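You operate a simulated robot arm through the tools that you are given. There is no shell and no other tool.

You are at the controls of a simulated robot arm. One attempt, no reset.

## Task
Fit the two castors from the stand on the dolly and latch them.

The check looks at the end state, three seconds after you hand in, the way a careful person would. Anything else that was tipped, shoved, dropped, spilled or broken makes it a failure.

## Robot
A 6-joint arm with a two-finger gripper, fixed in place. Base frame: the origin is at the foot of the arm, x ahead of it, y to its left, z up; the work surface is at about z = 860. Readings come in mm, degrees, newtons and seconds.
Its first joint turns from -166.0 to 166.0 degrees. Payload 2.45 kg.
Tool frame: the origin (TCP) lies between the finger pads and is the grasp point; the fingertips stand 20 mm ahead of it; z points along the fingers, y is the line along which they close. The gripper opens to 140 mm. The gripper's body begins 168 mm behind the TCP.
Orientation is that of the tool frame in the base frame, as a unit quaternion [x, y, z, w]. With the fingers straight down and closing along the base's y, the tool's x points along the base's -x, its y along +y and its z along -z.

## Interface
- The arm moves only by the tool send_rows. Its argument "deltas" is text: rows parted by semicolons, each of 7 numbers parted by spaces: the shift along the tool's x, y, z in cm, then the turn, a rotation vector about the tool's x, y, z in degrees, then the finger opening in cm, from 0 to 14. In form: dx dy dz ax ay az hand; .... A call has 1 to 20 rows; each row shifts and turns the commanded pose from where the row before left it, along the tool's axes as they then stand. Rows are played at 5 a second. More than 50 mm and 8.6 degrees between two rows, or a gripper value outside its range, and nothing of the call is played. Where a pose cannot be reached the arm comes as near as it can. A force on the tool above 40 N (or 10 N above the force at the start of the call, whichever is more), or a blocked arm, ends the call early, and 0.2 s more pass. Each finger travels about 45 mm/s and halts on what it meets, pressing with about 31 N; the grip force reading is that of the motor and also rises with nothing between the fingers. The clock runs only during rows and for 0.2 s after the last one: add rows that do not move to give the fingers time. The reply holds the time, the measured pose of the TCP, the force on the tool along the base axes, the opening and the grip force, in the units named above and with some noise, with the torque about the TCP (base axes, N m) and any sound that the robot's microphone picked up, and new pictures: "pictures" is both (left out), scene, wrist or none.
- Cameras (640 x 400 px; columns grow to the right, rows downward): "scene" is fixed at [54.3, 504, 1671.1]; the picture's right is [-0.13, -0.99, 0.00], its down [-0.61, 0.08, -0.79] and it looks along [0.78, -0.10, -0.62] (base axes); focal length 361 px, centre (320, 200). "wrist" rides on the gripper at [78, 11, -209] in the tool frame; the picture's right is [-0.14, 0.99, 0.00], its down [-0.92, -0.13, -0.37] and it looks along [-0.37, -0.05, 0.93] (tool axes); focal length 280 px, centre (320, 200).
- probe_pixels(camera, pixels): for up to 12 pixels [column, row] of the newest picture of that camera ("zoom" is the newest enlarged one), the place [x, y, z] in the base frame of the surface seen there, good to about 3 mm, but the place of the scene camera against the robot may be out by one fixed shift of up to 12 mm in any direction. The clock stands still meanwhile.
- zoom(camera, box): a new picture of the part [left, top, right, bottom] of that camera's present view, enlarged. The clock stands still meanwhile.
- sign_off(): hands the job in; it is judged then, once.

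Leave the gripper open and the arm clear of the work at the hand-in unless told otherwise.

The tools are called after "Request:" as a command line: name --argument value ..., lists and objects as JSON in quotes. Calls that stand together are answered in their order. send_rows: Moves the arm, as the interface text tells. Its arguments: {"type":"object","properties":{"deltas":{"type":"string"},"pictures":{"type":"string","enum":["both","scene","wrist","none"]}},"required":["deltas"]} The other tools are called the same way: probe_pixels (camera, pixels) gives the place of the surface under pixels of a picture; zoom (camera, box) takes an enlarged picture of a part of a camera's view; sign_off () hands the job in.

At the start:

```text
clock: 0.0
position: [810.3, 116.4, 1273.3]
tcp_rot: [0.0, 1.0, -0.001, 0.0]
contact_force: [0.4, -0.4, -0.3]
ft_torque: [-0.01, -0.02, -0.02]
finger_gap: 139.9
grip_force: 0.1
```

scene: 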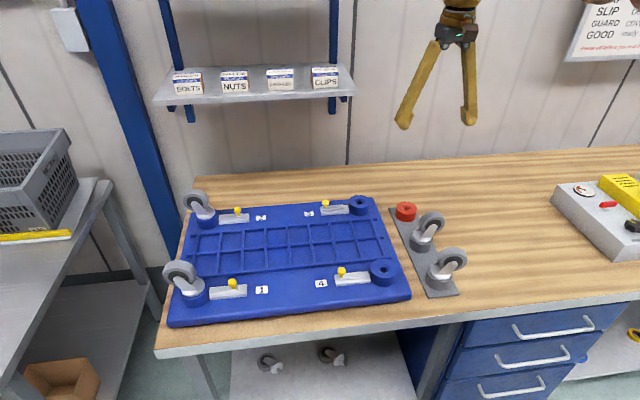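
wrist: 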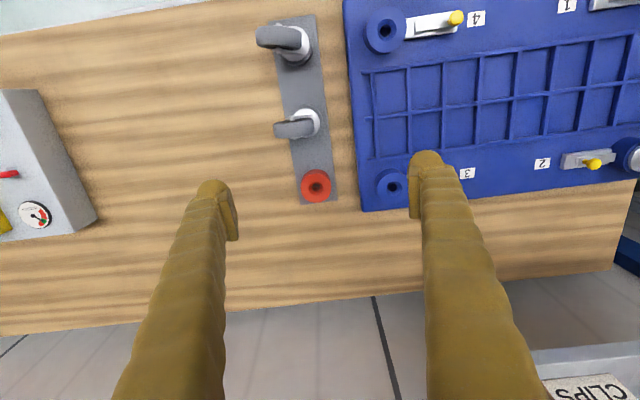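

I see a blue dolly lying upside down. Castors are fitted at corners 1 and 2, and sockets 3 and 4 are empty. A grey stand holds two castors and a red ring. I'll zoom in on the dolly and the stand before I move.

Request:
zoom --camera "scene" --box '[300, 180, 480, 310]'

Request:
zoom --camera "scene" --box '[150, 180, 300, 330]'

Request:
zoom --camera "wrist" --box '[240, 0, 480, 220]'

```text
3.08 times, centred on (390, 245) of scene
```

zoom: 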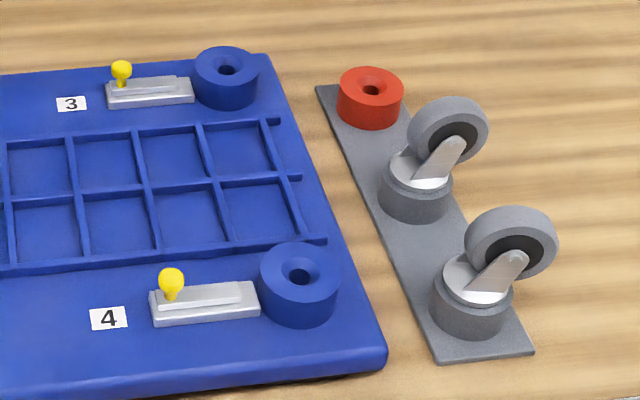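

```text
2.67 times, centred on (225, 255) of scene
```

zoom: 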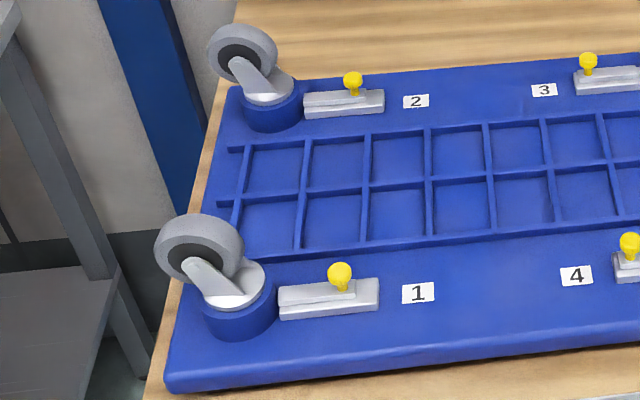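

```text
1.82 times, centred on (360, 110) of wrist
```

zoom: 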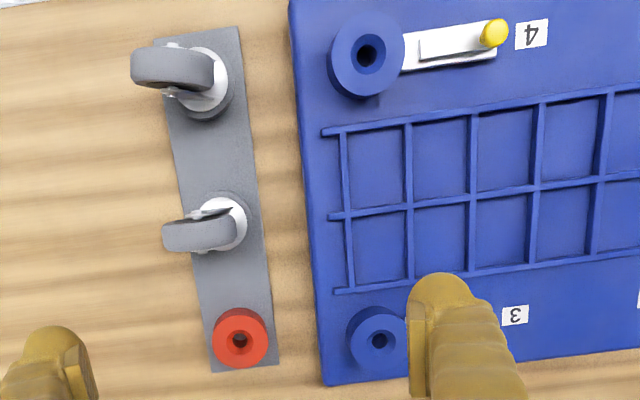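

There's a sign at the top right and some labelled items, so I'll read those. I'll also probe the sockets, castors, knobs and stand.

Request:
zoom --camera "scene" --box '[540, 0, 640, 62]'

Request:
probe_pixels --camera "scene" --pixels '[[359, 203], [383, 268], [326, 203], [341, 270], [237, 210], [232, 283], [405, 207], [420, 262], [436, 292], [384, 258], [300, 290], [460, 290]]'

Request:
probe_pixels --camera "wrist" --pixels '[[316, 186], [392, 187], [386, 30], [308, 120], [297, 130], [303, 50], [280, 40], [456, 18], [594, 163], [430, 24], [320, 150], [400, 60]]'

```text
6.40 times, centred on (590, 31) of scene
```

zoom: 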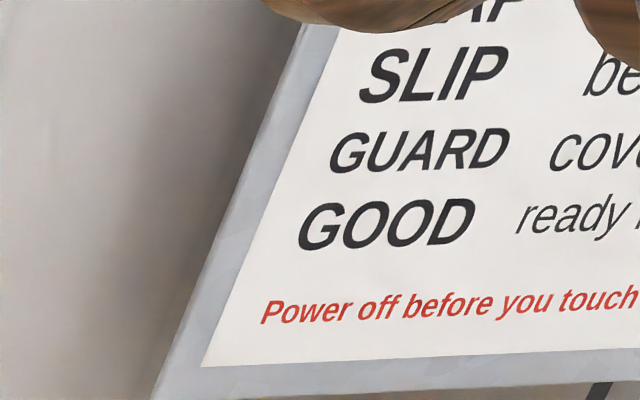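

```text
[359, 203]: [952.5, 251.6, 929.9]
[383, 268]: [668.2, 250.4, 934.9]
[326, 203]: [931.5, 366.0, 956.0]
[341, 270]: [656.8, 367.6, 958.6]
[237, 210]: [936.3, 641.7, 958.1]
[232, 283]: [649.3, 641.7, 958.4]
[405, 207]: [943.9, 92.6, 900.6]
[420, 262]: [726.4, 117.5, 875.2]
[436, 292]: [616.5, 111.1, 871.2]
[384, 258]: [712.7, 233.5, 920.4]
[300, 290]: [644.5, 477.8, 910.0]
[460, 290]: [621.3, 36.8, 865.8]
```

```text
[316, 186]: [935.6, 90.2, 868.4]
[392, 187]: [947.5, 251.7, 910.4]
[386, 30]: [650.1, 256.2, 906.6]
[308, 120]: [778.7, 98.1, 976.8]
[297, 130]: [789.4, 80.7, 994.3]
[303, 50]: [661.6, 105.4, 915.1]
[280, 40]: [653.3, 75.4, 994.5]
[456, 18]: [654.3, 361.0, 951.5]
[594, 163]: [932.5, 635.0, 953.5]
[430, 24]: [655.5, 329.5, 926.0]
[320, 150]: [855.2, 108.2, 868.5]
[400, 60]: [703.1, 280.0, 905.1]
```

The sockets are at about (667, 250) and (950, 251), with boss tops near z 933. The latch knobs are at about y 366. On the fitted corners the knobs sit closer to the bosses. Next I'll move the camera over the stand for a closer look, staying high.

Request:
send_rows --deltas "4.5 0 1 0 0 0 14; 4.5 0 2 0 0 0 14; 4.5 0 2 0 0 0 14; 4 0 2 0 0 0 14; 2 0 2 0 0 0 14; 0 0 0 0 0 0 14" --pictures "both"

```text
clock: 1.4
position: [613.2, 115.8, 1182.8]
tcp_rot: [0.0, 1.0, 0.0, 0.0]
contact_force: [1.1, 0.4, 0.6]
ft_torque: [0.03, 0.0, 0.03]
finger_gap: 140.1
grip_force: 0.0
```

scene: 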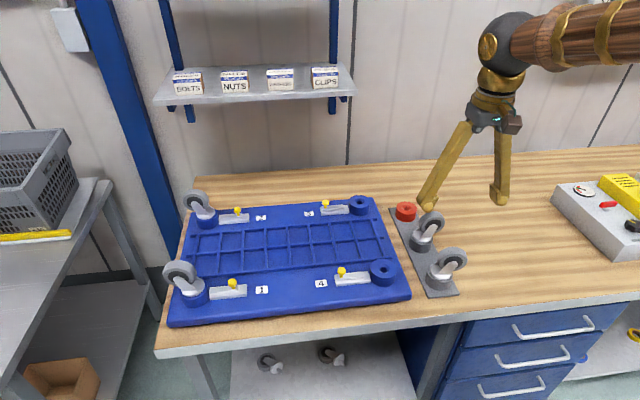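
wrist: 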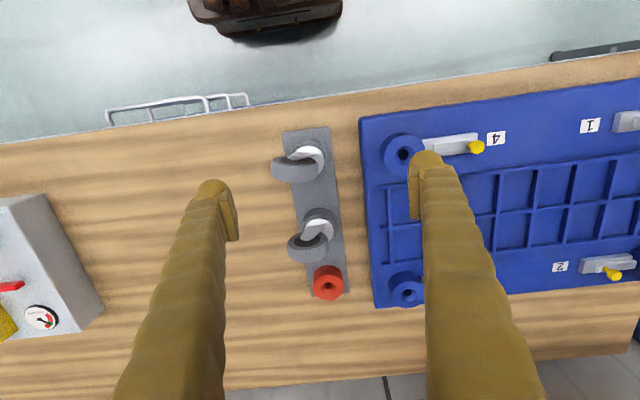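

The arm has arrived. I'll zoom in on the stand and on the socket 4 latch from the wrist camera.

Request:
zoom --camera "wrist" --box '[260, 120, 350, 180]'

Request:
zoom --camera "wrist" --box '[270, 195, 360, 305]'

Request:
zoom --camera "wrist" --box '[370, 115, 510, 185]'

Request:
zoom --camera "scene" --box '[395, 195, 475, 300]'

```text
6.67 times, centred on (305, 150) of wrist
```

zoom: 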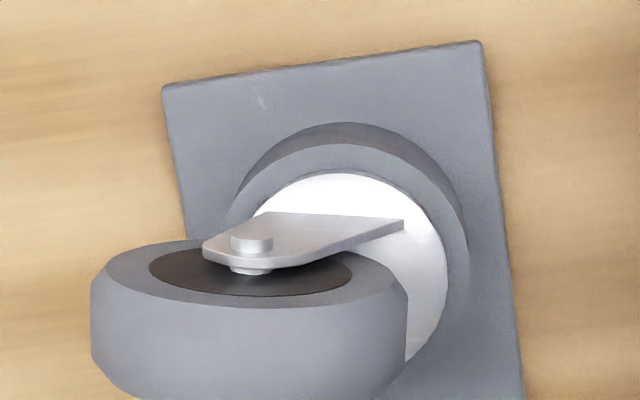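

```text
3.64 times, centred on (315, 250) of wrist
```

zoom: 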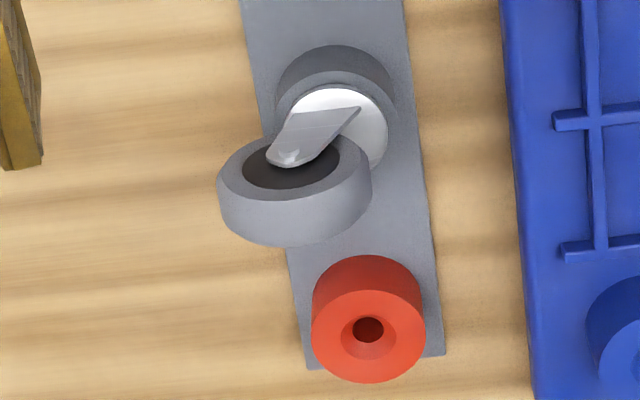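

```text
4.57 times, centred on (440, 150) of wrist
```

zoom: 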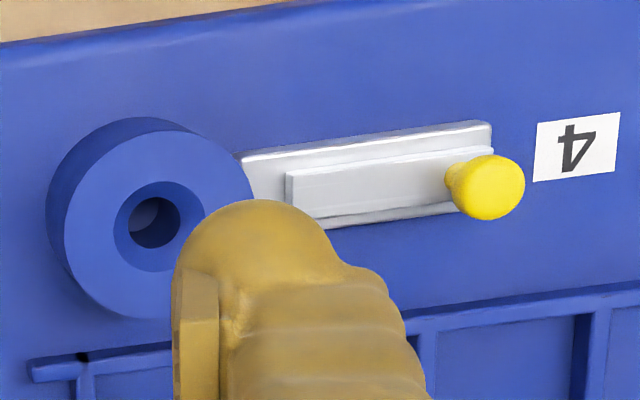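

```text
3.81 times, centred on (435, 248) of scene
```

zoom: 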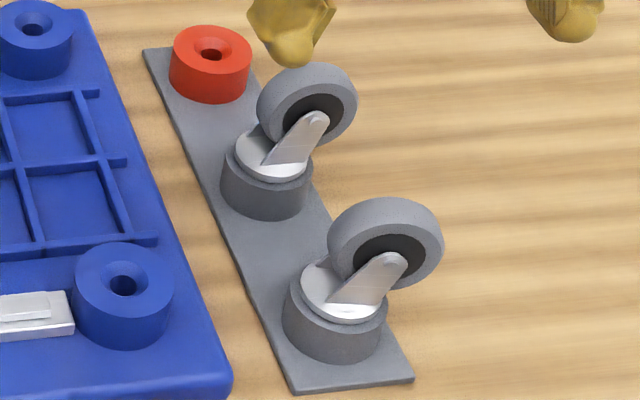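

I'll probe the castor geometry in the current scene zoom: wheels, forks, silver plates and cups.

Request:
probe_pixels --camera "zoom" --pixels '[[385, 240], [430, 265], [400, 222], [350, 265], [375, 200], [388, 262], [350, 300], [315, 290], [290, 300], [335, 345], [345, 210], [420, 215]]'

Request:
probe_pixels --camera "zoom" --pixels '[[310, 100], [345, 120], [325, 85], [275, 120], [310, 66], [318, 118], [290, 150], [250, 148], [228, 165], [265, 205], [212, 53], [123, 285]]'

```text
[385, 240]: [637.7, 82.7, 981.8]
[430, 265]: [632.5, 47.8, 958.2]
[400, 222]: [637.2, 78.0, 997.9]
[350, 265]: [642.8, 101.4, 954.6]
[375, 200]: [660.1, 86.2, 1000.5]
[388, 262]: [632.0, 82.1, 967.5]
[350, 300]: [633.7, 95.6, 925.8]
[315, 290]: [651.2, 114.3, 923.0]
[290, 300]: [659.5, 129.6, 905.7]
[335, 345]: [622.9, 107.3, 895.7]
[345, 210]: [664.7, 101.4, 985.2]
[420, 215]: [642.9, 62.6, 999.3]
```

```text
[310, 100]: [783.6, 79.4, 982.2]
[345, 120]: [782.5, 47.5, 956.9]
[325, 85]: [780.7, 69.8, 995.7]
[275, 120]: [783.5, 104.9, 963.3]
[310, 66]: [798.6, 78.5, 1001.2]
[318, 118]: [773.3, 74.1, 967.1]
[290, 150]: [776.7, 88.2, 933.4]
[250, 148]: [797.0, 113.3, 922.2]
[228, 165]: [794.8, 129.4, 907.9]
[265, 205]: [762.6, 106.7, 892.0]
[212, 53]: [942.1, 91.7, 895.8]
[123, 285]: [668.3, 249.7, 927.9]
```

Scene readings put the wheel axles at z ≈ 967, with the wheels about 30 mm wide and offset about 30 mm toward −y from the stems. I want the more trustworthy wrist-camera readings, so I'll zoom on the near castor there and probe it.

Request:
zoom --camera "wrist" --box '[260, 120, 350, 190]'

```text
5.71 times, centred on (305, 155) of wrist
```

zoom: 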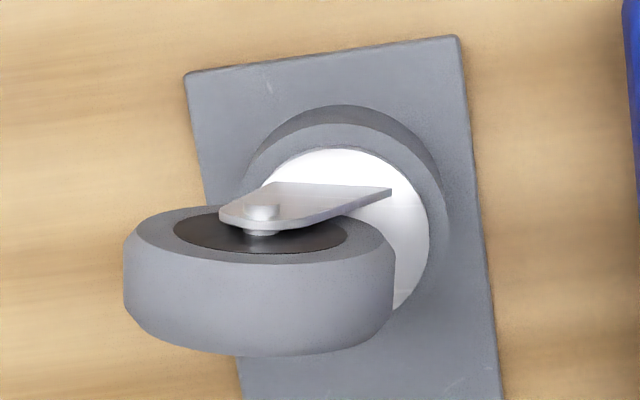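

I'll probe the castor parts on this zoom.

Request:
probe_pixels --camera "zoom" --pixels '[[262, 210], [300, 195], [340, 200], [380, 192], [340, 155], [424, 240], [400, 295], [420, 180], [340, 136], [440, 200], [160, 230], [355, 240]]'

Request:
probe_pixels --camera "zoom" --pixels '[[130, 260], [388, 275], [135, 310], [380, 320], [200, 345], [310, 350], [258, 300], [280, 262], [200, 250], [190, 78], [453, 42], [330, 170]]'

```text
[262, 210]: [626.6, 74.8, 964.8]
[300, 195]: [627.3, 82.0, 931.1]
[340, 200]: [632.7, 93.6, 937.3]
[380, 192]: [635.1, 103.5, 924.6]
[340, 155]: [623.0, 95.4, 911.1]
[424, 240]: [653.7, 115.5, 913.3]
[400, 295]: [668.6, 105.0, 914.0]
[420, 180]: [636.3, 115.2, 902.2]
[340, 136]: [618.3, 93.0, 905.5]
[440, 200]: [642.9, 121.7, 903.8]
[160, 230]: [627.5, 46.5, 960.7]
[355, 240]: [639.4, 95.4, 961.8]
```

```text
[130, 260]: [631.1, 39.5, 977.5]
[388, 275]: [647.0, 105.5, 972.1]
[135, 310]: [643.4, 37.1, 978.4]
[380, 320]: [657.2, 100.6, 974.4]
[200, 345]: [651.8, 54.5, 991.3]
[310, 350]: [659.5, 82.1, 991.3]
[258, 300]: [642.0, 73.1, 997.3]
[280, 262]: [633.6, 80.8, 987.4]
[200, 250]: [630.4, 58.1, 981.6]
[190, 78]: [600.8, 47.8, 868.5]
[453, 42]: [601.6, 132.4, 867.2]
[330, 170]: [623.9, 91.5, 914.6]
```

The wrist readings suggest castor A's stem axis is near (649, 91). The wheel is offset 20 mm toward −y, turned about 12° toward −x. The scene camera reads roughly (+5, +6, +4) too high against the wrist camera. Now I'll move over the dolly to compare the open and closed latches.

Request:
send_rows --deltas "0 5 0 0 0 0 14; 0 5 0 0 0 0 14; 0 5 0 0 0 0 14; 0 5 0 0 0 0 14; 0 5 0 0 0 0 14; 0 5 0 0 0 0 14; 0 3 0 0 0 0 14; 0 0 0 0 0 0 14" --pictures "wrist"

```text
clock: 3.2
position: [614.1, 445.1, 1183.5]
tcp_rot: [0.0, 1.0, 0.0, 0.0]
contact_force: [-0.7, -0.3, 0.7]
ft_torque: [-0.02, -0.01, -0.01]
finger_gap: 139.9
grip_force: 0.1
```

wrist: 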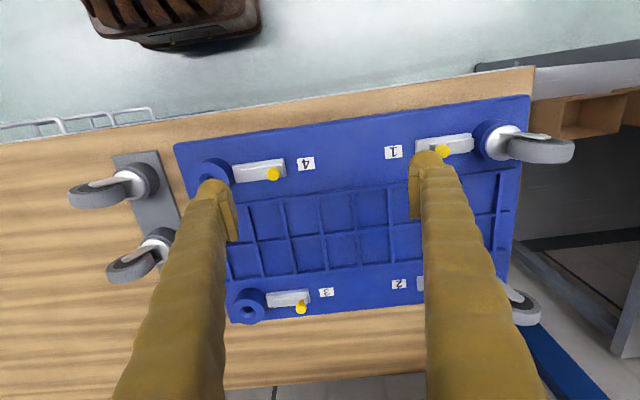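

I'll zoom on the open latch 4 on the left and the closed latch 1 on the right.

Request:
zoom --camera "wrist" --box '[400, 100, 580, 190]'

Request:
zoom --camera "wrist" --box '[180, 130, 320, 210]'

Request:
probe_pixels --camera "wrist" --pixels '[[273, 173], [442, 151], [300, 308], [213, 165], [248, 303], [500, 130], [260, 172], [455, 146], [420, 148], [284, 166], [494, 155], [290, 298]]'

```text
3.56 times, centred on (490, 145) of wrist
```

zoom: 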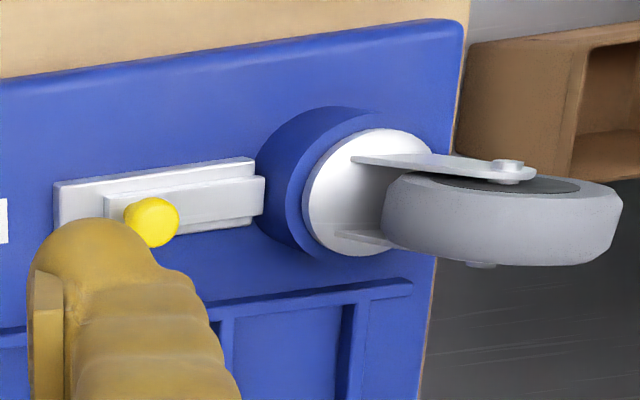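

```text
4.57 times, centred on (250, 170) of wrist
```

zoom: 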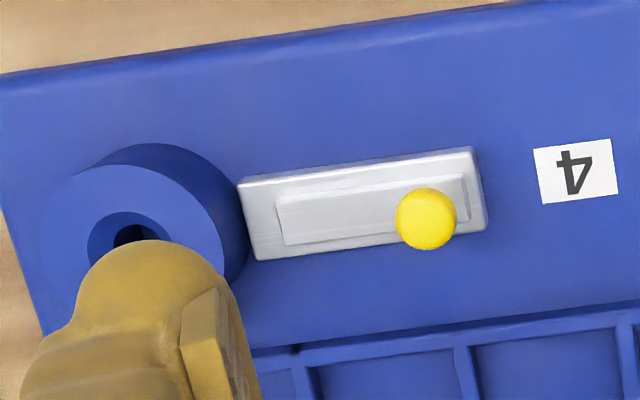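

```text
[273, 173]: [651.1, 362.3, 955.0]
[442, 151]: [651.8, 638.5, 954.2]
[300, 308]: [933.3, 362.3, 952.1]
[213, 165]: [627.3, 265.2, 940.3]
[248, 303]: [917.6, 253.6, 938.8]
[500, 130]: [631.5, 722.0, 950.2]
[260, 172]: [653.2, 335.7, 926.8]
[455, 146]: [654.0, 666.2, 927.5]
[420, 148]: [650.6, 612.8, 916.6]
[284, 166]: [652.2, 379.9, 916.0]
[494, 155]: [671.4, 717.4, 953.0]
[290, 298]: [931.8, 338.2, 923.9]
```

The latch travel looks to be about 15 mm, with the knob pushed toward the boss until the bar meets it. Next I'll centre the camera on socket 4 to locate its hole precisely.

Request:
send_rows --deltas "1 -4.5 1 0 0 0 14; 1 -4.5 1 0 0 0 14; 1 -4.5 1 0 0 0 14; 1 -4.5 1 0 0 0 14; 0 -2 0 0 0 0 14; 0 0 0 0 0 0 14" --pictures "wrist"

```text
clock: 4.6
position: [574.1, 245.9, 1143.2]
tcp_rot: [0.0, 1.0, 0.001, 0.0]
contact_force: [0.2, 0.1, -0.1]
ft_torque: [0.0, 0.01, -0.03]
finger_gap: 139.9
grip_force: 0.1
```

wrist: 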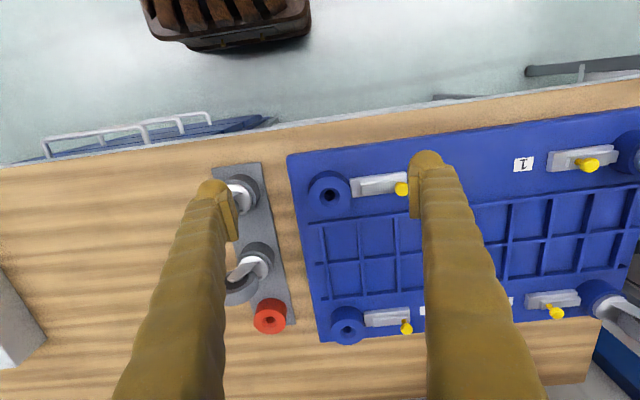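

I'll zoom on socket 4.

Request:
zoom --camera "wrist" --box '[295, 155, 415, 230]'

```text
5.33 times, centred on (355, 192) of wrist
```

zoom: 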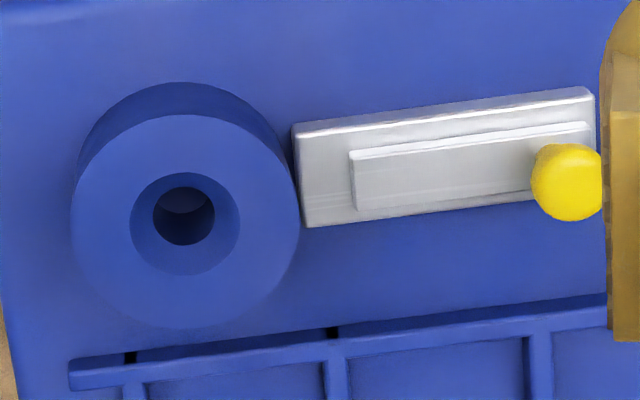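

I'll probe points on the boss top, symmetric about its centre, plus the latch bar and knob.

Request:
probe_pixels --camera "zoom" --pixels '[[85, 222], [284, 222], [185, 128], [185, 312], [120, 222], [250, 222], [185, 160], [185, 288], [570, 180], [365, 180], [310, 180], [580, 110]]'

Request:
probe_pixels --camera "zoom" --pixels '[[75, 222], [295, 222], [184, 118], [184, 324], [184, 210], [140, 222], [230, 222], [184, 180], [184, 265], [300, 300], [20, 200], [500, 145]]'

```text
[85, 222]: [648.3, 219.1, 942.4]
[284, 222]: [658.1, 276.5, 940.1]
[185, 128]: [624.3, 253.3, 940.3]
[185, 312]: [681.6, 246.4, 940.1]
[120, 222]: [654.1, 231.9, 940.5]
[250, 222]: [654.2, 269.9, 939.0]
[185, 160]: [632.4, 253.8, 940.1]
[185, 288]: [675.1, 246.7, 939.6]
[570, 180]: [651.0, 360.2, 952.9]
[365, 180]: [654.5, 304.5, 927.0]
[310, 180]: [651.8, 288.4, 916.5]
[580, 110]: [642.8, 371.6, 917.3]
```

```text
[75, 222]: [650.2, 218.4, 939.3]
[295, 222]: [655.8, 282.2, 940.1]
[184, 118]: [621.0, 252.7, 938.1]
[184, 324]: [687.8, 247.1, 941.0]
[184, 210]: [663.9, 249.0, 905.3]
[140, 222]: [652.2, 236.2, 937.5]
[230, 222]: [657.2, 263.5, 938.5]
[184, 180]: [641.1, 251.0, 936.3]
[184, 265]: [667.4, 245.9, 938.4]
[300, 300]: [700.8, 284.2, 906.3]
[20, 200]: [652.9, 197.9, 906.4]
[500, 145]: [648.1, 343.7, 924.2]
```

Socket 4 is centred at about (654, 250) with its boss top at z 940. The hole has a generous chamfer, about 16 mm radius at the top and about 9.5 mm inside. Next I'll view socket 3 the same way, passing high over the dolly.

Request:
send_rows --deltas "-4.8 0 0 0 0 0 14; -4.8 0 0 0 0 0 14; -4.8 0 0 0 0 0 14; -4.8 0 0 0 0 0 14; -4.8 0 0 0 0 0 14; -4.8 0 0 0 0 0 14; 0 0 0 0 0 0 14" --pictures "wrist"

```text
clock: 6.2
position: [863.4, 246.8, 1143.5]
tcp_rot: [0.0, 1.0, -0.001, 0.0]
contact_force: [1.0, 0.5, 0.6]
ft_torque: [0.02, 0.03, -0.01]
finger_gap: 140.0
grip_force: 0.1
```

wrist: 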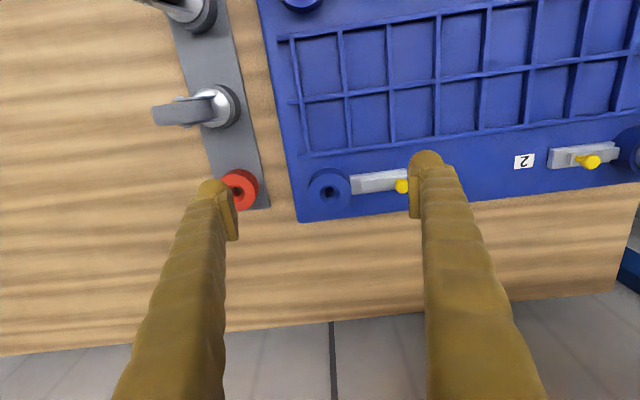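

I'll zoom on socket 3.

Request:
zoom --camera "wrist" --box '[295, 155, 415, 230]'

```text
5.33 times, centred on (355, 192) of wrist
```

zoom: 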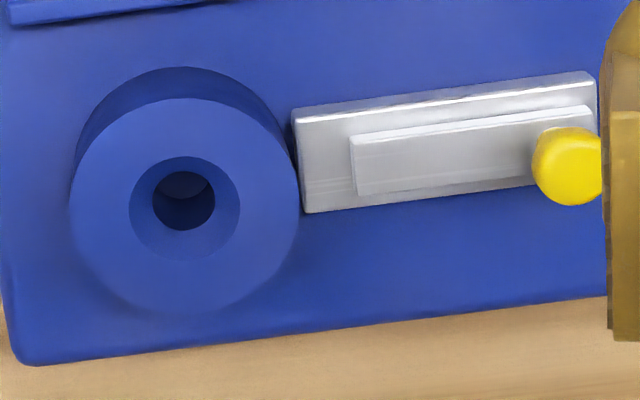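

I'll probe symmetric points on boss 3.

Request:
probe_pixels --camera "zoom" --pixels '[[78, 206], [291, 206], [184, 104], [184, 307], [110, 206], [259, 206], [184, 130], [184, 285], [560, 165], [365, 165], [310, 165], [580, 95]]'

Request:
zoom --camera "wrist" --box '[140, 75, 270, 155]'

```text
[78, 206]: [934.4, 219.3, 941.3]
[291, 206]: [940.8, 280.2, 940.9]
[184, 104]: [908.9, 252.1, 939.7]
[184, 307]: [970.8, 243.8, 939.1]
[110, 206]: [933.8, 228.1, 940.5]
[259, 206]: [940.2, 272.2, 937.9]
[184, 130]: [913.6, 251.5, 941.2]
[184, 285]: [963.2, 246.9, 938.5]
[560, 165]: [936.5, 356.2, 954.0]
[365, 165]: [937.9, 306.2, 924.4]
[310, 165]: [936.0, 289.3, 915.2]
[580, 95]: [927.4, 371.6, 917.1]
```

```text
4.92 times, centred on (205, 115) of wrist
```

zoom: 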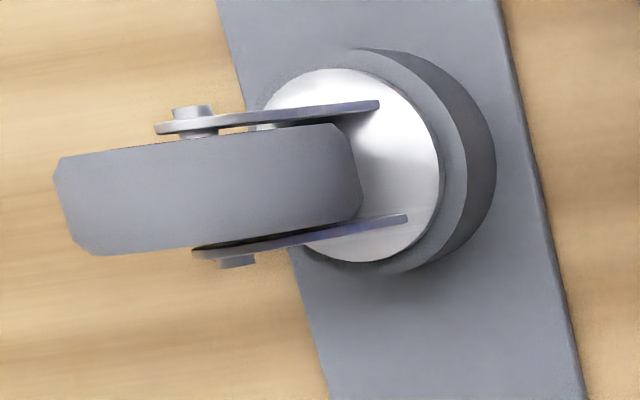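

Socket 3 is centred at about (939, 250), z 940. The view of castor B is good, so I'll probe its pins, prongs, disc and wheel.

Request:
probe_pixels --camera "zoom" --pixels '[[192, 112], [237, 262], [170, 128], [375, 105], [403, 219], [280, 113], [300, 240], [340, 78], [435, 170], [360, 255], [385, 165], [300, 85]]'

Request:
probe_pixels --camera "zoom" --pixels '[[65, 185], [355, 180], [70, 165], [80, 245], [325, 130], [355, 205], [200, 190], [420, 100], [460, 175], [350, 62], [410, 262], [490, 60]]'

```text
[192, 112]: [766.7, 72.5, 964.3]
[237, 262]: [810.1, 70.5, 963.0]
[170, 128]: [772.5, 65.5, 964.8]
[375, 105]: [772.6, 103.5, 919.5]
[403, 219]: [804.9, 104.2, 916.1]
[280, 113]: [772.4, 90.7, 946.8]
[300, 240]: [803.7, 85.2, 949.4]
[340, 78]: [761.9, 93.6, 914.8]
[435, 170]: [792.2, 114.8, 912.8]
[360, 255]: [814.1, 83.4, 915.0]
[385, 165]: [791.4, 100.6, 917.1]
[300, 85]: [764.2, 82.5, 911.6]
```

```text
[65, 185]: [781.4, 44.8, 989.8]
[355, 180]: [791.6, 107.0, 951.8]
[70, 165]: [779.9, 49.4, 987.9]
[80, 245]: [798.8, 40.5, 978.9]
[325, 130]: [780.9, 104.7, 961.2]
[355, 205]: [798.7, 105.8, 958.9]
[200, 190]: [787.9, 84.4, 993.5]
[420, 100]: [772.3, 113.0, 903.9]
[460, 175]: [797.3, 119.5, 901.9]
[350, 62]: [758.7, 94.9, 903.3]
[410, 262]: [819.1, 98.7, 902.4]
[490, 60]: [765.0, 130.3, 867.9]
```

Castor B's pin heads are at x 766.7 and 810.1, y ≈ 71. The prong faces are at about x 772 and 805, and the disc centre is at about (788.5, 89.5) with its top at z ≈ 914. Socket 3 has a radius of about 972 mm, so it is reachable but close to the limit. I'll yaw the tool 90° so the fingers close along x, then check reach above socket 3 while staying high.

Request:
send_rows --deltas "0 0 0 0 0 8.5 14; 0 0 0 0 0 8.5 14; 0 0 0 0 0 8.5 14; 0 0 0 0 0 8.5 14; 0 0 0 0 0 8.5 14; 0 0 0 0 0 8.5 14; 0 0 0 0 0 8.5 14; 0 0 0 0 0 8.5 14; 0 0 0 0 0 8.5 14; 0 0 0 0 0 8.5 14; 0 0 0 0 0 5 14; 0 0 0 0 0 0 14" --pictures "wrist"

```text
clock: 8.8
position: [861.4, 247.1, 1143.5]
tcp_rot: [0.707, 0.707, -0.001, 0.0]
contact_force: [0.5, -1.0, -1.0]
ft_torque: [0.0, 0.0, -0.01]
finger_gap: 139.9
grip_force: 0.1
```

wrist: 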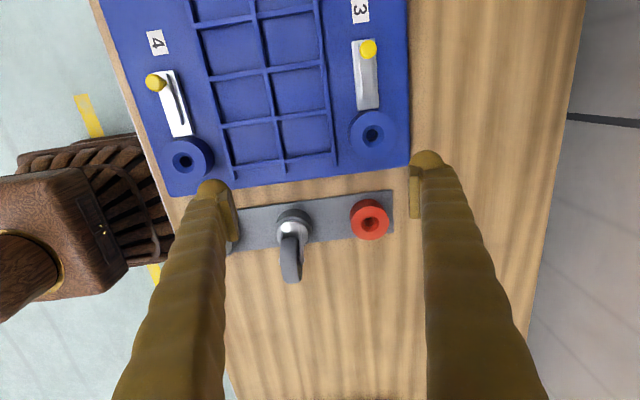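

Tool x now points along base +y, and tool y along base +x. Before reaching out to socket 3 I'll check where the shelf and wall are.

Request:
probe_pixels --camera "scene" --pixels '[[255, 95], [160, 98], [350, 92], [420, 140], [234, 82], [325, 76], [340, 170], [255, 150]]'

```text
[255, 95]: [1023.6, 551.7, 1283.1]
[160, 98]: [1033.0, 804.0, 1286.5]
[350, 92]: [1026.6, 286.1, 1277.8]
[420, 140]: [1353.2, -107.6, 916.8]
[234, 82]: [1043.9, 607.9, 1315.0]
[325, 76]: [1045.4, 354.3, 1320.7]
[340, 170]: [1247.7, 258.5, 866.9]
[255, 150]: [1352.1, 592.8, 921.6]
```

The shelf front is at x ≈ 1020, z ≈ 1283, so I'll fit socket 3 with the fingers closing along y, which keeps the slim side of the gripper body toward the shelf. Now I'll move above castor B to TCP (788.5, 96.5) and close to an 80 mm opening, staying high.

Request:
send_rows --deltas "-4 -2 0 0 0 0 12; -4 -2 0 0 0 0 10; -4 -2 0 0 0 0 8; -3.06 -1.29 0 0 0 0 8; 0 0 0 0 0 0 8; 0 0 0 0 0 0 8" --pictures "wrist"

```text
clock: 10.2
position: [787.5, 93.8, 1143.3]
tcp_rot: [0.707, 0.707, -0.001, 0.0]
contact_force: [0.3, 0.4, -0.7]
ft_torque: [-0.02, 0.01, 0.02]
finger_gap: 79.7
grip_force: 0.1
```

wrist: 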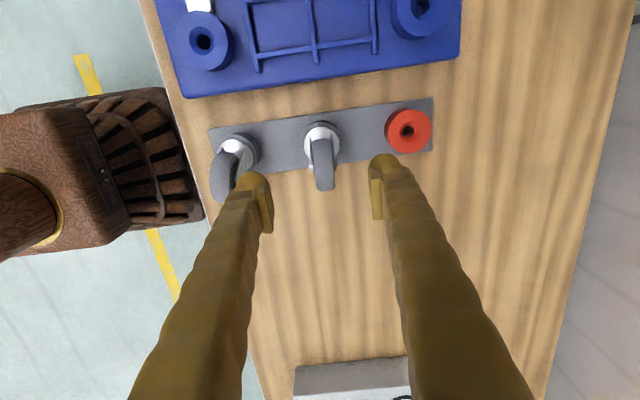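

I'll zoom on castor B between the fingers and take another pose reading.

Request:
zoom --camera "wrist" --box '[280, 110, 370, 200]'

Request:
send_rows --deltas "0 0 0 0 0 0 8" --pictures "none"

```text
4.44 times, centred on (325, 155) of wrist
```

zoom: 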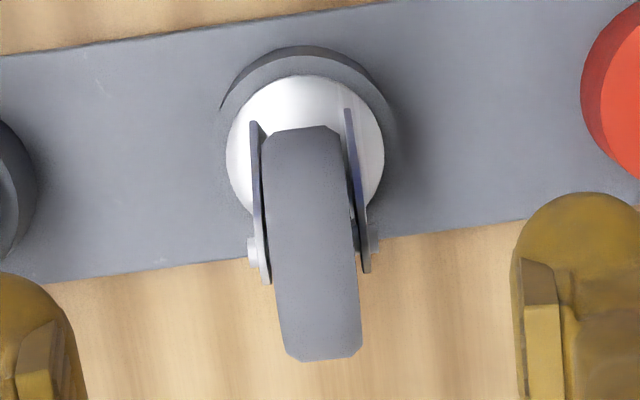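

```text
clock: 10.6
position: [787.9, 94.0, 1143.8]
tcp_rot: [0.707, 0.708, 0.0, 0.0]
contact_force: [0.1, 0.5, -0.9]
ft_torque: [0.02, 0.01, 0.01]
finger_gap: 79.8
grip_force: 0.1
```

I'll probe castor B again from this angle.

Request:
probe_pixels --camera "zoom" --pixels '[[251, 250], [375, 243], [256, 130], [348, 116], [262, 200], [357, 190], [232, 170], [380, 155], [300, 80], [266, 275], [366, 265], [310, 110]]'

```text
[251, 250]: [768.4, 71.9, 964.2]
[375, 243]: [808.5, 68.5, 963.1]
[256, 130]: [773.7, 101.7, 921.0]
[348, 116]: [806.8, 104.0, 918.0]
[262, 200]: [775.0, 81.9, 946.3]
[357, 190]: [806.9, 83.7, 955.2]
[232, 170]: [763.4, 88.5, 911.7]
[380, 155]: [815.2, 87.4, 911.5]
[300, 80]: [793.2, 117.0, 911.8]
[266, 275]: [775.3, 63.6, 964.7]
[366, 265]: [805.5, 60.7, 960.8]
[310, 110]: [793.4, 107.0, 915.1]
```

Castor B's stem axis is at about (789.3, 90). The TCP target is (789.3, 97), so I'll correct by (+1.4, +3) mm and descend to about z 962 for a check.

Request:
send_rows --deltas "0.3 0.14 3 0 0 0 8; 0 0 4 0 0 0 8; 0 0 4 0 0 0 8; 0 0 4 0 0 0 8; 0 0 3.1 0 0 0 8; 0 0 0 0 0 0 8" --pictures "both"

```text
clock: 12.0
position: [790.0, 99.0, 961.4]
tcp_rot: [0.707, 0.707, 0.0, 0.0]
contact_force: [0.5, 0.2, 0.0]
ft_torque: [0.02, 0.02, -0.02]
finger_gap: 80.1
grip_force: 0.0
```

scene: 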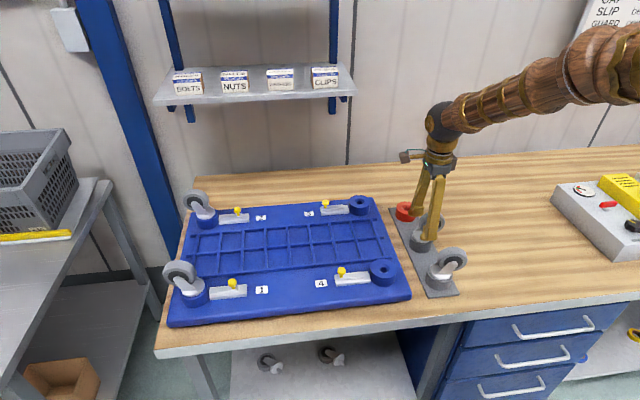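
wrist: 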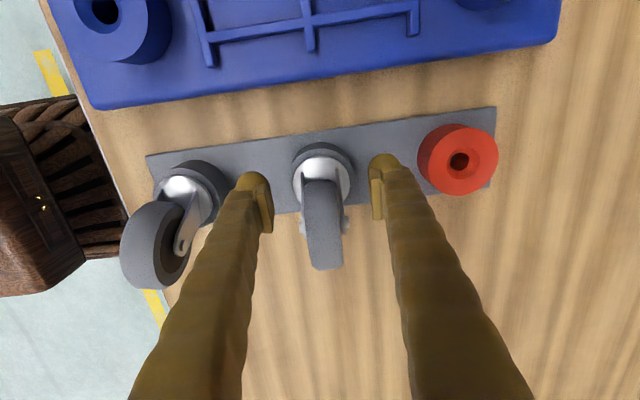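

The reading is (790.0, 99.0, 961.4). The fingers straddle the fork cleanly with the wheel between them. I'll go down to z ≈ 939, with the tips just above the silver disc.

Request:
send_rows --deltas "-0.15 0 1 0 0 0 8; 0 0 0.8 0 0 0 8; 0 0 0.4 0 0 0 8; 0 0 0 0 0 0 8" --pictures "wrist"

Request:
zoom --camera "wrist" --box '[230, 120, 410, 290]'

```text
clock: 13.0
position: [790.8, 96.3, 940.6]
tcp_rot: [0.707, 0.707, 0.0, 0.001]
contact_force: [0.3, 0.9, -0.6]
ft_torque: [0.04, 0.02, 0.01]
finger_gap: 79.9
grip_force: 0.1
```

wrist: 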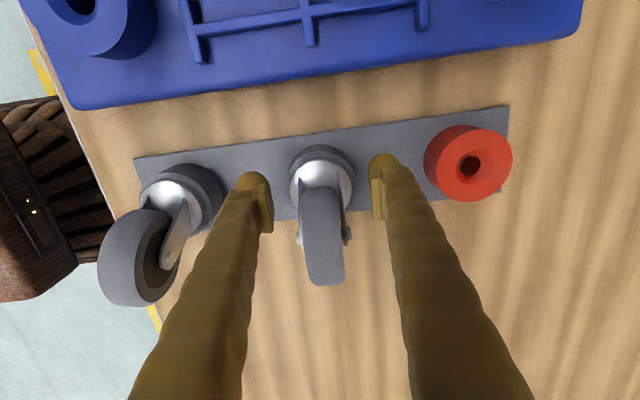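

```text
2.35 times, centred on (320, 205) of wrist
```

zoom: 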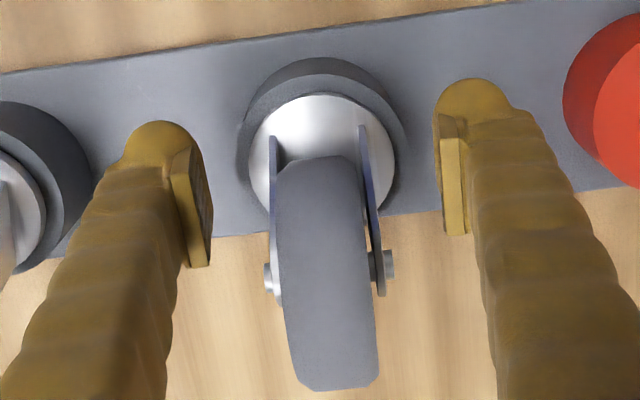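

The pads straddle the prongs and the pins sit clear below them in the image. I'll close on the fork.

Request:
send_rows --deltas "0 -0.1 0 0 0 0 6; 0 0 0 0 0 0 4.5; 0 0 0 0 0 0 3; 0 0 0 0 0 0 2; 0 0 0 0 0 0 2; 0 0 0 0 0 0 2" --pictures "wrist"

Request:
zoom --camera "wrist" --box '[230, 120, 410, 290]'

```text
clock: 14.4
position: [789.3, 97.2, 940.5]
tcp_rot: [0.707, 0.707, -0.001, 0.0]
contact_force: [1.5, 1.3, 2.6]
ft_torque: [-0.12, -0.05, 0.05]
finger_gap: 35.1
grip_force: 31.0
```

wrist: 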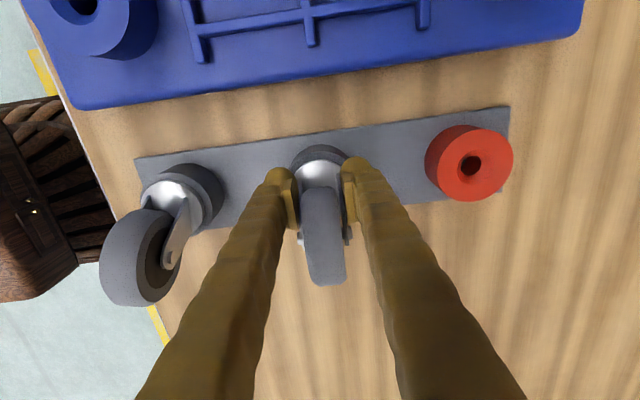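

```text
2.35 times, centred on (320, 205) of wrist
```

zoom: 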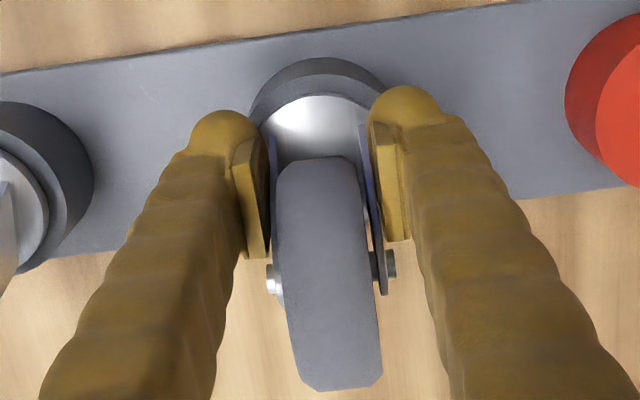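

It is gripping the fork at a gap of 35.1 mm with 31 N. I'll lift straight up slowly and look.

Request:
send_rows --deltas "0 0 -0.5 0 0 0 2; 0 0 -1 0 0 0 2; 0 0 -1.5 0 0 0 2; 0 0 -2 0 0 0 2; 0 0 -2.5 0 0 0 2; 0 0 -2.5 0 0 0 2; 0 0 0 0 0 0 2" --pictures "both"

Request:
zoom --camera "scene" --box '[360, 120, 490, 260]'

Request:
zoom --camera "wrist" --box '[230, 120, 410, 290]'

```text
clock: 16.0
position: [789.1, 97.3, 1040.8]
tcp_rot: [0.707, 0.707, -0.001, 0.0]
contact_force: [-0.9, 0.3, -4.1]
ft_torque: [0.09, -0.01, -0.01]
finger_gap: 34.9
grip_force: 31.3
```

scene: 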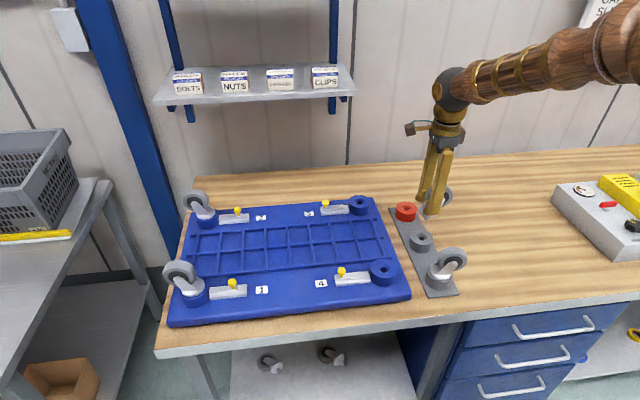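
wrist: 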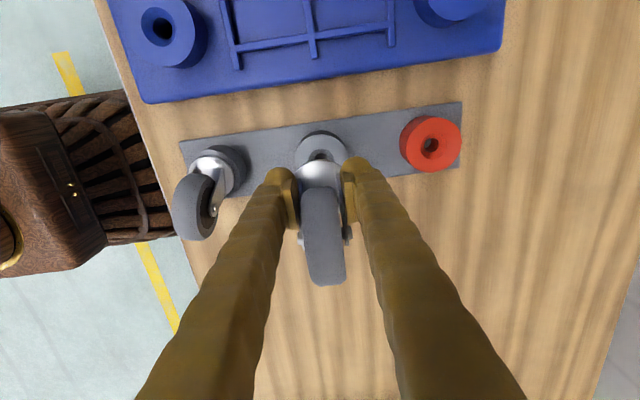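

```text
2.86 times, centred on (425, 190) of scene
```

zoom: 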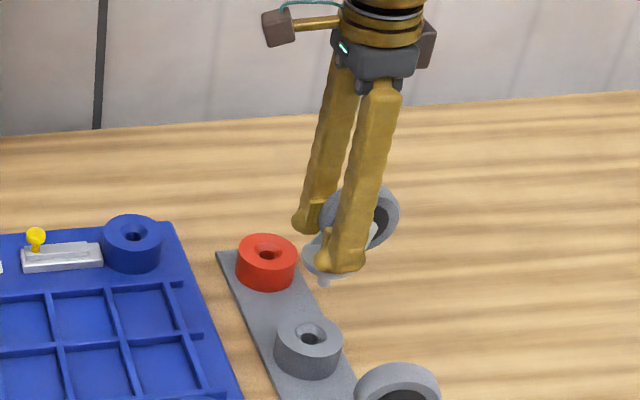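

```text
2.35 times, centred on (320, 205) of wrist
```

zoom: 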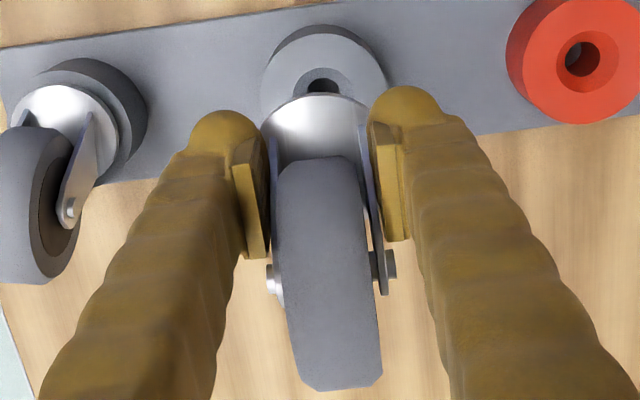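

Castor B came out level, and its appearance in the gripper is unchanged. The load is about 4 N. With the cup hole exposed, I'll measure cup B and boss 3 with the same scene camera, because the fixed shift cancels in the difference.

Request:
zoom --camera "scene" --box '[340, 188, 440, 258]'

```text
5.71 times, centred on (390, 223) of scene
```

zoom: 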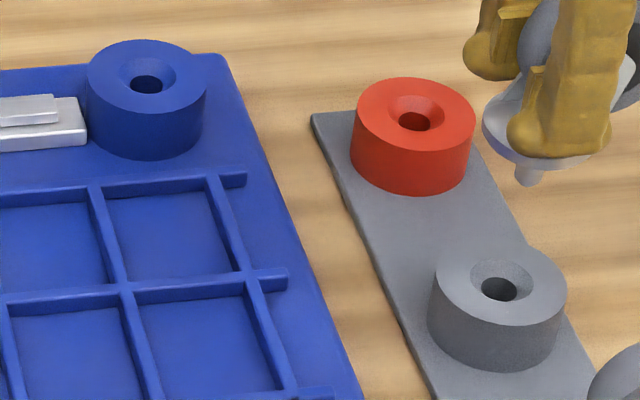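

Request:
probe_pixels --camera "zoom" --pixels '[[440, 285], [560, 287], [501, 249], [499, 321], [455, 285], [545, 287], [93, 77], [200, 78], [147, 45], [147, 107], [106, 77], [187, 78]]'

```text
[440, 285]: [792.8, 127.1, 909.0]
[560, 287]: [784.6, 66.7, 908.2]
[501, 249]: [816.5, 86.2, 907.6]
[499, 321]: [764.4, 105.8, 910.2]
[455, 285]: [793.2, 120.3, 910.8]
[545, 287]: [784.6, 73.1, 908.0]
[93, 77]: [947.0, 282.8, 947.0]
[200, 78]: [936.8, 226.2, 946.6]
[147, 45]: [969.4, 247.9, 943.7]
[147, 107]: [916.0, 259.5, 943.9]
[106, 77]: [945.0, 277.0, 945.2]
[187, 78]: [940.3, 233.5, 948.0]
```

The cup B to boss 3 offset is about (152, 159, +36) mm, so seating should happen at TCP z ≈ 976. I'll rotate the tool back −90° with the castor held, lifting 2 cm on the way, so the wheel points outward (+x) and the fingers close along y.

Request:
send_rows --deltas "0 0 -1 0 0 -4 2; 0 0 -1 0 0 -8 2; 0 0 0 0 0 -8 2; 0 0 0 0 0 -8 2; 0 0 0 0 0 -8 2; 0 0 0 0 0 -8 2; 0 0 0 0 0 -8 2; 0 0 0 0 0 -8 2; 0 0 0 0 0 -8 2; 0 0 0 0 0 -8 2; 0 0 0 0 0 -8 2; 0 0 0 0 0 -6 2; 0 0 0 0 0 0 2" --pictures "both"

```text
clock: 18.8
position: [789.5, 97.3, 1060.5]
tcp_rot: [-0.002, 1.0, 0.0, 0.0]
contact_force: [-1.0, 1.0, -4.7]
ft_torque: [-0.01, 0.07, -0.04]
finger_gap: 35.1
grip_force: 31.4
```

scene: 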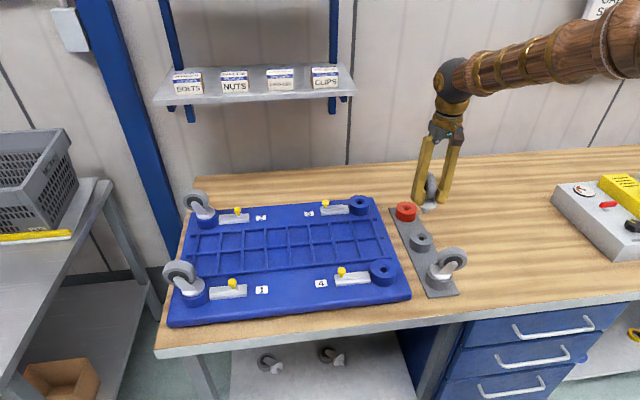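
wrist: 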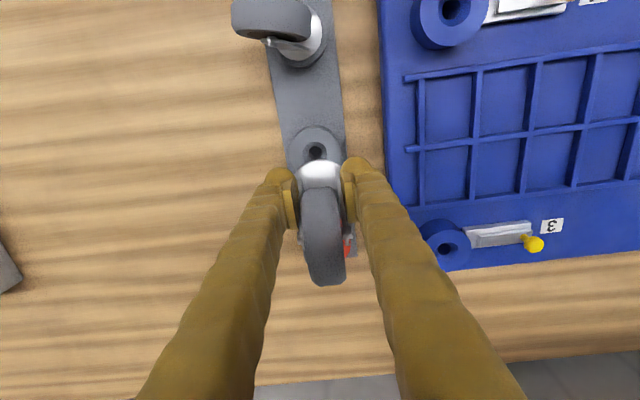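

I'll carry the castor over socket 3, to TCP about (933, 250.5) with z 1060 kept.

Request:
send_rows --deltas "-2 2 0 0 0 0 2; -2.7 3 0 0 0 0 2; -2.7 3 0 0 0 0 2; -2.7 3 0 0 0 0 2; -2.6 2.6 0 0 0 0 2; -1.63 1.72 0 0 0 0 2; 0 0 0 0 0 0 2; 0 0 0 0 0 0 2" --pictures "both"

Request:
zoom --camera "scene" --box '[310, 140, 420, 230]'

Request:
zoom --camera "wrist" --box '[250, 110, 390, 220]'

```text
clock: 20.6
position: [932.5, 250.8, 1062.1]
tcp_rot: [0.0, 1.0, 0.0, 0.0]
contact_force: [-0.2, 0.2, -4.4]
ft_torque: [-0.04, 0.07, 0.0]
finger_gap: 35.3
grip_force: 31.2
```

scene: 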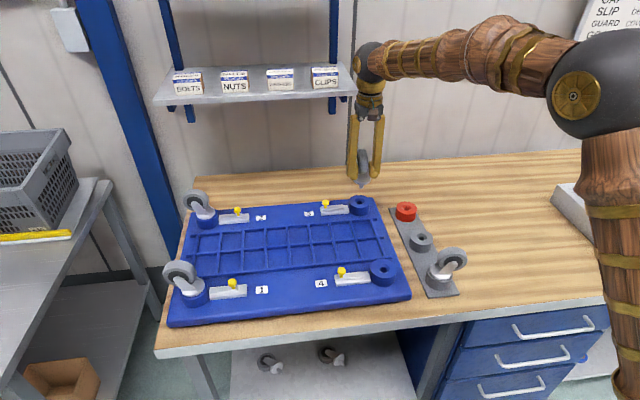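
wrist: 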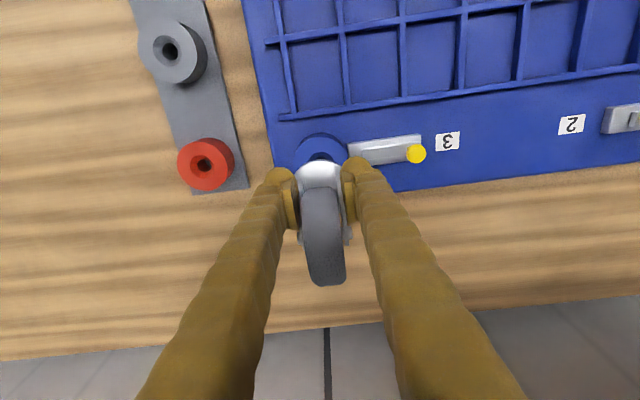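

```text
4.44 times, centred on (365, 185) of scene
```

zoom: 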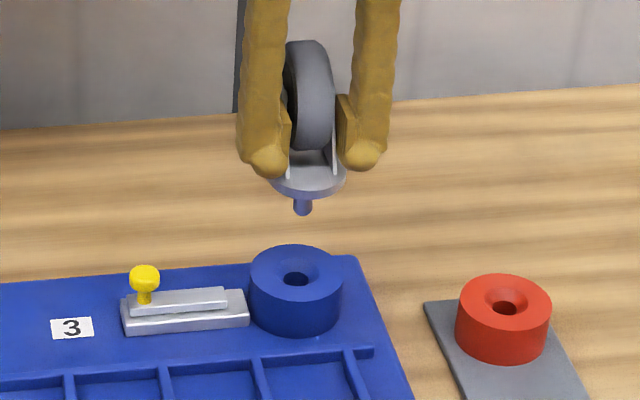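

```text
3.64 times, centred on (320, 165) of wrist
```

zoom: 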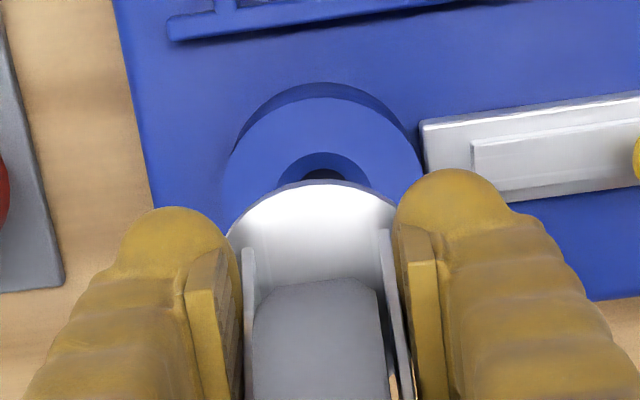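

The stem is visible in the scene zoom at about (303, 205), above the hole at (296, 280). I'll probe the stem and the disc to verify lateral alignment.

Request:
probe_pixels --camera "zoom" --pixels '[[240, 240], [388, 218], [312, 187], [290, 192], [340, 190], [310, 230], [262, 206], [378, 203]]'

Request:
zoom --camera "scene" --box '[340, 165, 400, 225]'

```text
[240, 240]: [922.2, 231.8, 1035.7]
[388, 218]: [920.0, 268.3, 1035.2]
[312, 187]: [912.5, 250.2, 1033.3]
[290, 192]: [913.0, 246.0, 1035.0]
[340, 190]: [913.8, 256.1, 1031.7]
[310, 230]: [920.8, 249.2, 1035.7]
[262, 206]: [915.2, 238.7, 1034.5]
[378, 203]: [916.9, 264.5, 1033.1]
```

```text
6.67 times, centred on (370, 195) of scene
```

zoom: 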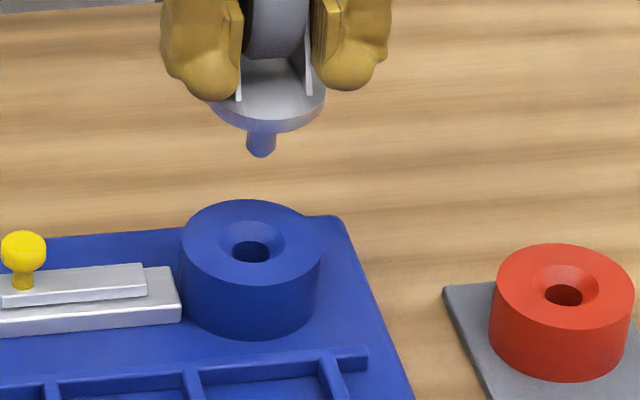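

The disc centre comes out at about (939.3, 250.5) against boss 3 at (939, 250), which is a good match. I'll cross-check the stem in the scene view.

Request:
probe_pixels --camera "zoom" --pixels '[[262, 140], [253, 142], [270, 142], [261, 153], [186, 248], [317, 248], [251, 204], [251, 285], [235, 120], [300, 118]]'

```text
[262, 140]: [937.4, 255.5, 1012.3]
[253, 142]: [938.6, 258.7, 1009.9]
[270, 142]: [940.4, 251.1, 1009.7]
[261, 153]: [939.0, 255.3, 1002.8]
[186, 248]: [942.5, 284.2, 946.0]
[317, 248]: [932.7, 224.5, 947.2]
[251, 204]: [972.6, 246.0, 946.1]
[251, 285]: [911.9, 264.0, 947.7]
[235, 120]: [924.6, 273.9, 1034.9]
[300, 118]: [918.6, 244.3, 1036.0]
```

Stem and hole agree within about 2 mm in both cameras. I'll descend to z ≈ 1004, where the stem tip should reach the chamfer, then lower gently.

Request:
send_rows --deltas "0 0 2 0 0 0 2; 0 0 2 0 0 0 2; 0 0 1.5 0 0 0 2; 0 0 0.8 0 0 0 2; 0 0 0.8 0 0 0 2; 0 0 0 0 0 0 2" --pictures "scene"

Request:
zoom --camera "scene" --box '[320, 165, 400, 225]'

```text
clock: 22.0
position: [931.4, 251.2, 989.4]
tcp_rot: [0.0, 1.0, 0.001, 0.0]
contact_force: [0.7, 0.3, -4.0]
ft_torque: [0.02, 0.09, 0.02]
finger_gap: 35.0
grip_force: 31.0
```

scene: 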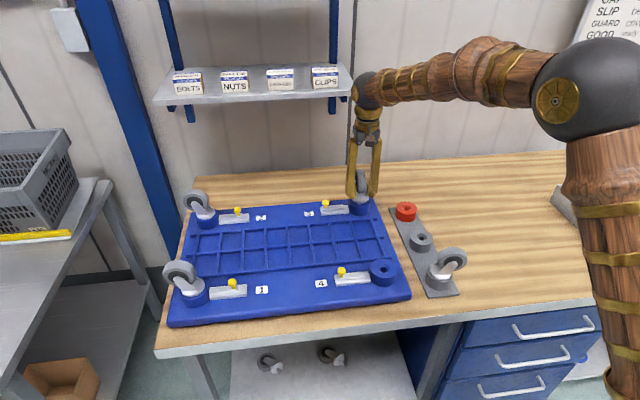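

```text
6.67 times, centred on (360, 195) of scene
```

zoom: 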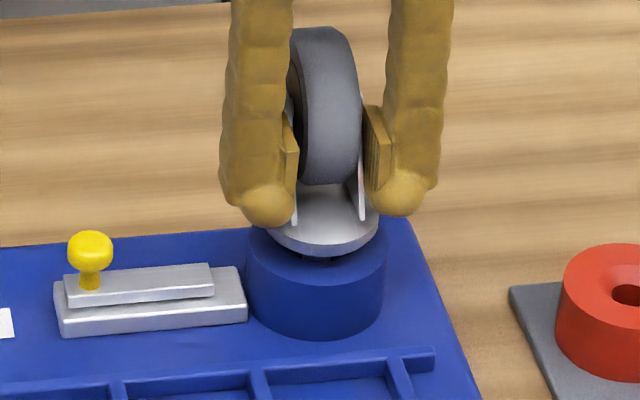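

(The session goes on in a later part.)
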